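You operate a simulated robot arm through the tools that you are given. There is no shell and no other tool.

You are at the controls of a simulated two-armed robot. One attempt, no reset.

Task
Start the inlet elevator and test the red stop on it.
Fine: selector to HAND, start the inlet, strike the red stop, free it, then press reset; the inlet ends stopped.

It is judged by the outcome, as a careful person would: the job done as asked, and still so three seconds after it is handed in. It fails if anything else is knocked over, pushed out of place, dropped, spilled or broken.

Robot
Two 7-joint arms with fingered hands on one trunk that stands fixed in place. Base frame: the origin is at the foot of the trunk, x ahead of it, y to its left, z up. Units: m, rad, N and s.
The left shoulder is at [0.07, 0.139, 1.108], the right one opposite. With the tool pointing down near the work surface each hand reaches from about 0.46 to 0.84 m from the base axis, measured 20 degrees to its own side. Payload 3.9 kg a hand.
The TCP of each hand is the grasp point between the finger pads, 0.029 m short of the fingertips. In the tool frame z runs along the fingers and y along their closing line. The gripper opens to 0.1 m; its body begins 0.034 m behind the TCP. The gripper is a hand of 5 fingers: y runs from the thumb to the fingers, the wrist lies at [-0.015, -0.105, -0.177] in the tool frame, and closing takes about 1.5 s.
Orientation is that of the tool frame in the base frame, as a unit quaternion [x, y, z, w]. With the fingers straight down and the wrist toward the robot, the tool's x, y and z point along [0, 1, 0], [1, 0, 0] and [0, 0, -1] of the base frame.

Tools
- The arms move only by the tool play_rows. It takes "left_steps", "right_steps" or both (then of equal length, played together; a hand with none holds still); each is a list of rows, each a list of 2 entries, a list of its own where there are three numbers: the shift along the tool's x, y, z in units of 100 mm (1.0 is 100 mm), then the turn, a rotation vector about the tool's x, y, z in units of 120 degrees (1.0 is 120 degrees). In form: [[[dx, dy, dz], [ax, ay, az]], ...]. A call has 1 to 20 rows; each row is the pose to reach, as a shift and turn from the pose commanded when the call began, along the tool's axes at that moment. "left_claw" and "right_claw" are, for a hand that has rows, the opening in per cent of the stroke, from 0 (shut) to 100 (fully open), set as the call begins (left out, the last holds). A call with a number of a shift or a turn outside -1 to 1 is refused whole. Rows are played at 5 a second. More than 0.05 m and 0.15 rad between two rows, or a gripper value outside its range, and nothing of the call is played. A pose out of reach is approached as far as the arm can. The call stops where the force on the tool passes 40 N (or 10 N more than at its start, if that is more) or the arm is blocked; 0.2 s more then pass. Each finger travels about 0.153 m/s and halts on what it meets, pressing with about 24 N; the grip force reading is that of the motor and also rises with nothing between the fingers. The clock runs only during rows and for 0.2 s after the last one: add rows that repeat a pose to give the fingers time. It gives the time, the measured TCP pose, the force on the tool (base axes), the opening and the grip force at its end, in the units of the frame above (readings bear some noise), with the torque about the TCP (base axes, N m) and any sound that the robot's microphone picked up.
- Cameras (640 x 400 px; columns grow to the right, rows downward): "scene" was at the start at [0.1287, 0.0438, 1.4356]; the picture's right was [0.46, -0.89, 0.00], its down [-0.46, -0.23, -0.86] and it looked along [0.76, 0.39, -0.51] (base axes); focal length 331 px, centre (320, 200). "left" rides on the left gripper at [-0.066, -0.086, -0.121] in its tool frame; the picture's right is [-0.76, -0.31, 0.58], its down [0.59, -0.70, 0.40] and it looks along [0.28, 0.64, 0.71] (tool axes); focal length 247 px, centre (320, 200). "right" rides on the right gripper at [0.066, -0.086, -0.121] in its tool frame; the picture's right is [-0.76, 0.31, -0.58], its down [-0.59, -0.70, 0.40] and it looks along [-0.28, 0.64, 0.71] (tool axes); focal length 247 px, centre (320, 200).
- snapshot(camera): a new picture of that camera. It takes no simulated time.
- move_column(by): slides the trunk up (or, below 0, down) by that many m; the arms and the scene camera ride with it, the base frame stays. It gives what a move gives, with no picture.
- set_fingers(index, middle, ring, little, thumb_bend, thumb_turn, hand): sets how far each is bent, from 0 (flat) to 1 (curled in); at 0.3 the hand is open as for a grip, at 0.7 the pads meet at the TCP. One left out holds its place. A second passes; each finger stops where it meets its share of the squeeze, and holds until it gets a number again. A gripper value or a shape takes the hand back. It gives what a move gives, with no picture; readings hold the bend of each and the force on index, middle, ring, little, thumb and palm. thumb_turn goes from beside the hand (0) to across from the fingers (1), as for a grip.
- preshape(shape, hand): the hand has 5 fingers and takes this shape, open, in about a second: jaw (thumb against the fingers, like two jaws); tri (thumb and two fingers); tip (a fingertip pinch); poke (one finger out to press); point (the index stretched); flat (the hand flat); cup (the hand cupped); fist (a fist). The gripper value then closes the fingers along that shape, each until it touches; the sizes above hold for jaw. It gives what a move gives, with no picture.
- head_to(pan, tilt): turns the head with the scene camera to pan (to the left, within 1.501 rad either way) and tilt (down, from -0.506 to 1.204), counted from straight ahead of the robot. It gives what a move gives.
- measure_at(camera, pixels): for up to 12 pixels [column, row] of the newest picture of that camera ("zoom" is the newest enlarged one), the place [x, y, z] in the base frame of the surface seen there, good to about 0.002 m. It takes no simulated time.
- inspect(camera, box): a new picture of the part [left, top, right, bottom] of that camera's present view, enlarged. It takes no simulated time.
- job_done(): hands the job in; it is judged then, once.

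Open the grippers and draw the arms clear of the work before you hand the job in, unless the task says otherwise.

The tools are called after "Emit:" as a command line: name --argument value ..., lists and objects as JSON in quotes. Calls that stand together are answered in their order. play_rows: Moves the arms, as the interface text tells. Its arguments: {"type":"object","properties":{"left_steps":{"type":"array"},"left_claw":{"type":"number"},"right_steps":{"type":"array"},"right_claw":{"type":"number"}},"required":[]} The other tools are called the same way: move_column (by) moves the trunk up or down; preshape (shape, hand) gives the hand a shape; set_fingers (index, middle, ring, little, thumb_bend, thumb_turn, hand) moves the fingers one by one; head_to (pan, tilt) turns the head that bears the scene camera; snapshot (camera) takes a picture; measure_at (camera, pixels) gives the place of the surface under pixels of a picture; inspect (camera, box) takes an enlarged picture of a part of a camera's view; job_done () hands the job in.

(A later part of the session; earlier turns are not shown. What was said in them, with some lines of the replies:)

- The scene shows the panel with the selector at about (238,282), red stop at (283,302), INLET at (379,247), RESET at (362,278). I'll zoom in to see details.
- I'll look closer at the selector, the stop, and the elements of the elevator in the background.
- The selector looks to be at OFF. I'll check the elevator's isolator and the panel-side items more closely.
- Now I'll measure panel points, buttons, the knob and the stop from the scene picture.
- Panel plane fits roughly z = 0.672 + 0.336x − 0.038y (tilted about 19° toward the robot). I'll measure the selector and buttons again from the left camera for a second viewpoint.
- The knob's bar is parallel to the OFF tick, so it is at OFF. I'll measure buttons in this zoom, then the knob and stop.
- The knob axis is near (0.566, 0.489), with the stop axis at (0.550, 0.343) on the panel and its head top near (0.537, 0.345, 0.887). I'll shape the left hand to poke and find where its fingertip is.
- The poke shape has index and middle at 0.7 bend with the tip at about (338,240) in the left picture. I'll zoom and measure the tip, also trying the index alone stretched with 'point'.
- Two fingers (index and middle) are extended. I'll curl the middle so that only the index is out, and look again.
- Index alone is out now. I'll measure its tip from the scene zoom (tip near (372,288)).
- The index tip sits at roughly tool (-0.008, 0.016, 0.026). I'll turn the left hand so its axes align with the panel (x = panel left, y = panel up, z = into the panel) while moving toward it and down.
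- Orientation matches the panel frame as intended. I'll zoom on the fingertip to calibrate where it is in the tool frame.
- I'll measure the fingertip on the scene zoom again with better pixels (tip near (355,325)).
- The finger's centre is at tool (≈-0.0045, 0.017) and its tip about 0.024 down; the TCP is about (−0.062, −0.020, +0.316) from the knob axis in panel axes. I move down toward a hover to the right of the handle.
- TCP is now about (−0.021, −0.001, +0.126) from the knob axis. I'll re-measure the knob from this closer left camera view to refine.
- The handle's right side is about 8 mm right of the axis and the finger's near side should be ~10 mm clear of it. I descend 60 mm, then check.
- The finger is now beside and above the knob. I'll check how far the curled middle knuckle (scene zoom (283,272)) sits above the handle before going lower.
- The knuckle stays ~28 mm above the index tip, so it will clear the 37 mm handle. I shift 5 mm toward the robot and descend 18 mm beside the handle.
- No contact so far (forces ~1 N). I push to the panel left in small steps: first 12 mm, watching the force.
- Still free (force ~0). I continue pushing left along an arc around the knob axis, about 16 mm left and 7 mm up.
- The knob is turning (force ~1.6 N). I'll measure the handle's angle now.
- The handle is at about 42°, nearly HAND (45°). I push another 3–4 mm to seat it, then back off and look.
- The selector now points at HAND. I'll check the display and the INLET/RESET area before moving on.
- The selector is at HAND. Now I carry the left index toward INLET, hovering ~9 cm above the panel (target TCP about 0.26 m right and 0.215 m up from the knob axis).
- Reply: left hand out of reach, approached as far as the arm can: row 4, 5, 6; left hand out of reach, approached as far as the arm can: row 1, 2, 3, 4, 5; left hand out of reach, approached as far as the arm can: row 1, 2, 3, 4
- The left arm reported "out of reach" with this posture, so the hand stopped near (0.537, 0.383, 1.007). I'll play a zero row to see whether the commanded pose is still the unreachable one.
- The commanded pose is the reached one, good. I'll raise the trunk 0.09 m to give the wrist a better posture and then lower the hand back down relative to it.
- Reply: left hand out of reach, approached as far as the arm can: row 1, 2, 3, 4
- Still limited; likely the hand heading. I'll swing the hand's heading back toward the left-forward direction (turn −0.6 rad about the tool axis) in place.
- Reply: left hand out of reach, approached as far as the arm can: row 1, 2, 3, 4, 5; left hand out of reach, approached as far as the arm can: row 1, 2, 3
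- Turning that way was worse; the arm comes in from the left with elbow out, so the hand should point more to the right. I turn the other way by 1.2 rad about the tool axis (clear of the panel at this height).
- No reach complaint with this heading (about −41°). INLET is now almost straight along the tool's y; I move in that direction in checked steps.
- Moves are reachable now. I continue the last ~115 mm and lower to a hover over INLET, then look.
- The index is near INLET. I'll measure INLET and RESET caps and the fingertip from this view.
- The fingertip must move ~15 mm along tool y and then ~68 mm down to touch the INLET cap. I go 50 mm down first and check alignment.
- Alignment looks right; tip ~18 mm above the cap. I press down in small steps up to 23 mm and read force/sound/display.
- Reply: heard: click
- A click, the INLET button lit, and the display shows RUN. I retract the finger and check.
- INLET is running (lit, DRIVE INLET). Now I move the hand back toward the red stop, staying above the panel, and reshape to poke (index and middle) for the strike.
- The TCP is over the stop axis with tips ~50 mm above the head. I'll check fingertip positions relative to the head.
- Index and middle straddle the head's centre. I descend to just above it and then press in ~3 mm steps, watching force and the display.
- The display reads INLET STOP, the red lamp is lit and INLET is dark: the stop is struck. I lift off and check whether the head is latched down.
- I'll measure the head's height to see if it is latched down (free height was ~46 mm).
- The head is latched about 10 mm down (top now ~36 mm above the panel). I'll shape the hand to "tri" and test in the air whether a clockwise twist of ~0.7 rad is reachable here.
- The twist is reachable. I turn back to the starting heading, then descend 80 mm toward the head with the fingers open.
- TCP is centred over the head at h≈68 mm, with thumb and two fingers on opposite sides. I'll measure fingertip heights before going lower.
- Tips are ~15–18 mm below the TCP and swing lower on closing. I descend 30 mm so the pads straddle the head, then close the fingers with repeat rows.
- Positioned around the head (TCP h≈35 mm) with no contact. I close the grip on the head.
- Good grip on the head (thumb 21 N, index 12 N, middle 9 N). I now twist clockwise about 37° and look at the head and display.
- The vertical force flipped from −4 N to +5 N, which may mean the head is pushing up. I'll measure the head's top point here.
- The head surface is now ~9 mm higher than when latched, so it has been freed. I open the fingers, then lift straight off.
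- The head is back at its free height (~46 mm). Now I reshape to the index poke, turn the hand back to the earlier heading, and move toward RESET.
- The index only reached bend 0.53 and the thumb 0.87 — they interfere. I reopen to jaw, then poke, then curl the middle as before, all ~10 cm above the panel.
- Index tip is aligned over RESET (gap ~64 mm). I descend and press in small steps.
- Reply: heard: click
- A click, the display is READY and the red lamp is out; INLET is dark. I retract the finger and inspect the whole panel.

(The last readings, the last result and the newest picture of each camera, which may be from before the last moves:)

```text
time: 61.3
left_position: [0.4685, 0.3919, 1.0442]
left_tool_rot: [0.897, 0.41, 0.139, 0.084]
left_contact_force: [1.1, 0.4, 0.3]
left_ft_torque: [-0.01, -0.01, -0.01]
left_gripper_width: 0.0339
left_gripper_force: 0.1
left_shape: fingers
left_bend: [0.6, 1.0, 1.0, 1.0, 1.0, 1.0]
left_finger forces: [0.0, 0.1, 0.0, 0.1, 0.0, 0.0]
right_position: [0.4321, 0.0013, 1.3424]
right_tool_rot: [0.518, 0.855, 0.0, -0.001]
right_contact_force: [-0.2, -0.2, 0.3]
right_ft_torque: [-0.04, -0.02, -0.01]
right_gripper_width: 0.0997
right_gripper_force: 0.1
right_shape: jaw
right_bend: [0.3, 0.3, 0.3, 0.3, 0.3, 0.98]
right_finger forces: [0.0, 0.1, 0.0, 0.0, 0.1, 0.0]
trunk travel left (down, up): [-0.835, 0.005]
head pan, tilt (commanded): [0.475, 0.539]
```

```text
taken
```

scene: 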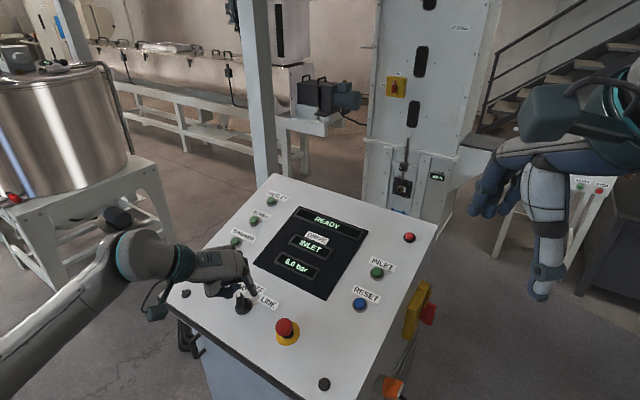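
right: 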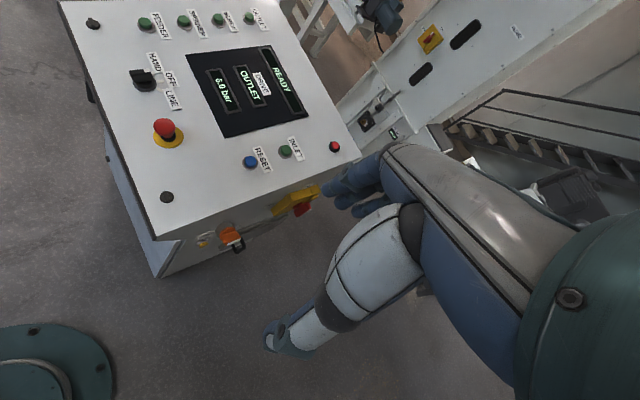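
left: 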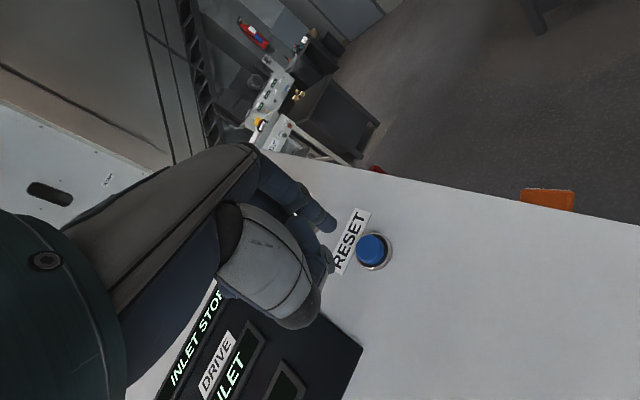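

The panel reads READY with INLET off. I draw the left hand up and back clear of the panel and open it.

Emit:
play_rows --left_steps '[[[0.07, -0.12, -0.25], [0, 0, 0]], [[0.15, -0.25, -0.5], [0, 0, 0]], [[0.22, -0.38, -0.75], [0, 0, 0]], [[0.3, -0.5, -1.0], [0, 0, 0]], [[0.3, -0.5, -1.0], [0, 0, 0]]]'

Emit:
preshape --shape "jaw" --hand "left"

Emit:
snapshot --camera "scene"

Emit:
inspect --camera "scene" --box '[210, 190, 330, 360]'

Emit:
inspect --camera "scene" --box '[270, 190, 440, 360]'

```text
time: 62.5
left_position: [0.4215, 0.4487, 1.1291]
left_tool_rot: [0.898, 0.409, 0.138, 0.085]
left_contact_force: [0.4, 0.3, -0.3]
left_ft_torque: [0.01, 0.02, 0.03]
left_gripper_width: 0.0339
left_gripper_force: 0.1
left_shape: fingers
left_bend: [0.6, 1.0, 1.0, 1.0, 1.0, 1.0]
left_finger forces: [0.0, 0.1, 0.1, 0.1, 0.0, 0.0]
right_position: [0.4326, 0.0007, 1.3428]
right_tool_rot: [0.518, 0.855, 0.001, -0.001]
right_contact_force: [0.4, 0.9, 0.3]
right_ft_torque: [0.05, 0.03, -0.03]
right_gripper_width: 0.0999
right_gripper_force: 0.0
right_shape: jaw
right_bend: [0.3, 0.3, 0.3, 0.3, 0.3, 0.98]
right_finger forces: [0.0, 0.0, 0.1, 0.0, 0.0, 0.0]
trunk travel left (down, up): [-0.835, 0.005]
head pan, tilt (commanded): [0.475, 0.539]
```

```text
time: 63.4
left_position: [0.4222, 0.4491, 1.1309]
left_tool_rot: [0.898, 0.41, 0.139, 0.083]
left_contact_force: [0.6, 0.3, 0.2]
left_ft_torque: [0.0, 0.0, 0.01]
left_gripper_width: 0.0997
left_gripper_force: 0.1
left_shape: jaw
left_bend: [0.3, 0.3, 0.3, 0.3, 0.3, 0.98]
left_finger forces: [0.0, 0.0, 0.1, 0.1, 0.0, 0.1]
right_position: [0.4318, -0.0002, 1.3435]
right_tool_rot: [0.518, 0.855, 0.0, 0.0]
right_contact_force: [0.0, -0.3, 0.0]
right_ft_torque: [0.0, -0.01, 0.03]
right_gripper_width: 0.0998
right_gripper_force: 0.1
right_shape: jaw
right_bend: [0.3, 0.3, 0.3, 0.3, 0.3, 0.98]
right_finger forces: [0.0, 0.0, 0.0, 0.0, 0.1, 0.0]
trunk travel left (down, up): [-0.835, 0.005]
head pan, tilt (commanded): [0.475, 0.539]
```

```text
taken
```

scene: 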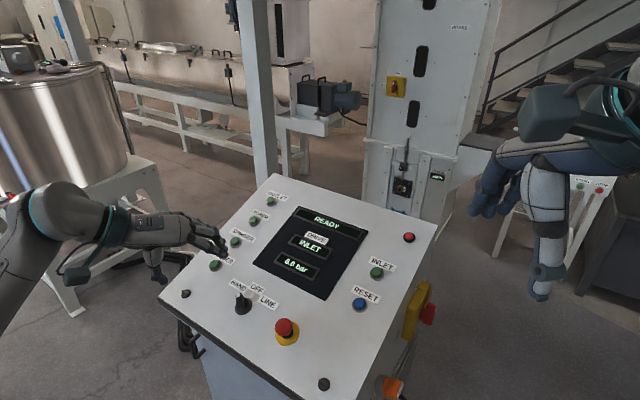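

```text
2.35 times, centred on (270, 275) of scene
```

zoom: 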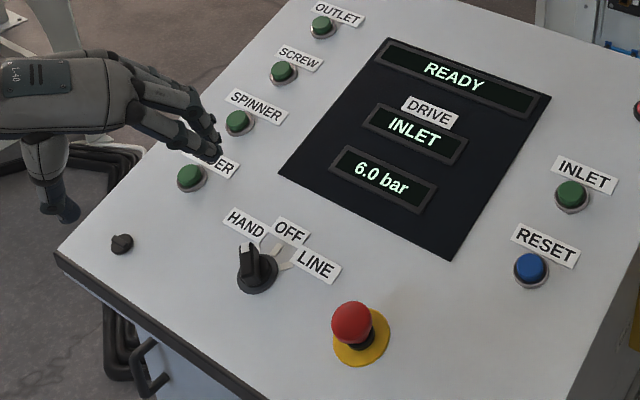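

```text
2.35 times, centred on (355, 275) of scene
```

zoom: 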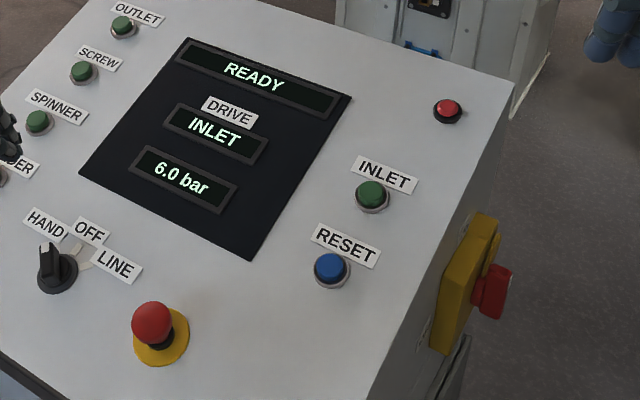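

Selector at HAND, stop head up, READY, INLET and lamp off. I pull the left hand farther up and back, and wait a moment to confirm the state holds.

Emit:
play_rows --left_steps '[[[0, -0.1, -0.25], [0, 0, 0]], [[0, -0.2, -0.5], [0, 0, 0]], [[0, -0.3, -0.75], [0, 0, 0]], [[0, -0.4, -1.0], [0, 0, 0]], [[0, -0.4, -1.0], [0, 0, 0]], [[0, -0.4, -1.0], [0, 0, 0]], [[0, -0.4, -1.0], [0, 0, 0]], [[0, -0.4, -1.0], [0, 0, 0]]]'

Emit:
snapshot --camera "scene"

Emit:
inspect --camera "scene" --box '[160, 170, 440, 370]'

```text
time: 65.2
left_position: [0.3619, 0.4787, 1.2153]
left_tool_rot: [0.898, 0.41, 0.139, 0.084]
left_contact_force: [0.2, -0.5, 0.2]
left_ft_torque: [0.01, -0.01, -0.03]
left_gripper_width: 0.0997
left_gripper_force: 0.0
left_shape: jaw
left_bend: [0.3, 0.3, 0.3, 0.3, 0.3, 0.98]
left_finger forces: [0.0, 0.1, 0.1, 0.1, 0.0, 0.0]
right_position: [0.4325, -0.0016, 1.3424]
right_tool_rot: [0.518, 0.856, 0.001, -0.001]
right_contact_force: [-0.6, -0.3, -0.8]
right_ft_torque: [0.01, 0.02, -0.04]
right_gripper_width: 0.0996
right_gripper_force: 0.1
right_shape: jaw
right_bend: [0.3, 0.3, 0.3, 0.3, 0.3, 0.98]
right_finger forces: [0.0, 0.0, 0.1, 0.0, 0.0, 0.1]
trunk travel left (down, up): [-0.835, 0.005]
head pan, tilt (commanded): [0.475, 0.539]
```

```text
taken
```

scene: 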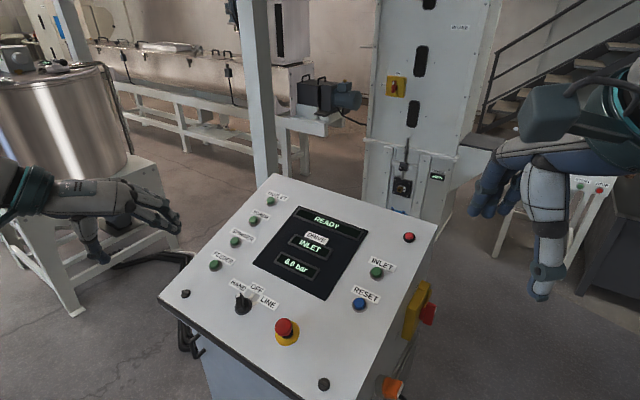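

```text
2.00 times, centred on (300, 270) of scene
```

zoom: 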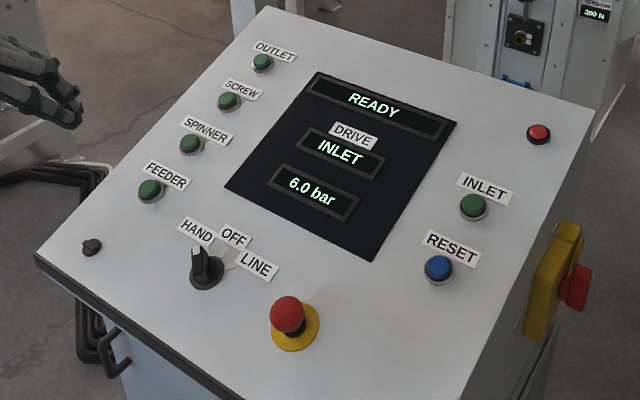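

Everything holds: the selector is at HAND, the red stop is up and free, the display reads READY, and the INLET light and red lamp are off. Both hands are open and clear of the panel, so I hand the job in.

Emit:
job_done

```text
The job is handed in.
```

I started the inlet elevator, tested the red stop on it, and handed the job in. The inlet ended stopped.

1. **Selector:** I turned it from OFF to HAND, and it is still at HAND.
2. **Start:** I pressed INLET. Its light came on and the display showed RUN with drive INLET.
3. **Stop test:** I struck the red stop. The inlet light went out, the display showed INLET STOP, the red lamp lit and the head latched down.
4. **Free:** A clockwise twist released the head, and it came back up to its original height.
5. **Reset:** I pressed RESET. The red lamp went out and the display returned to READY.

At hand-in the display read READY, and the INLET light and red lamp were off. Both hands were open and clear of the panel, and I saw nothing else moved. The trunk is still raised 0.085 m from where it started, because I raised it while trying to reach INLET.
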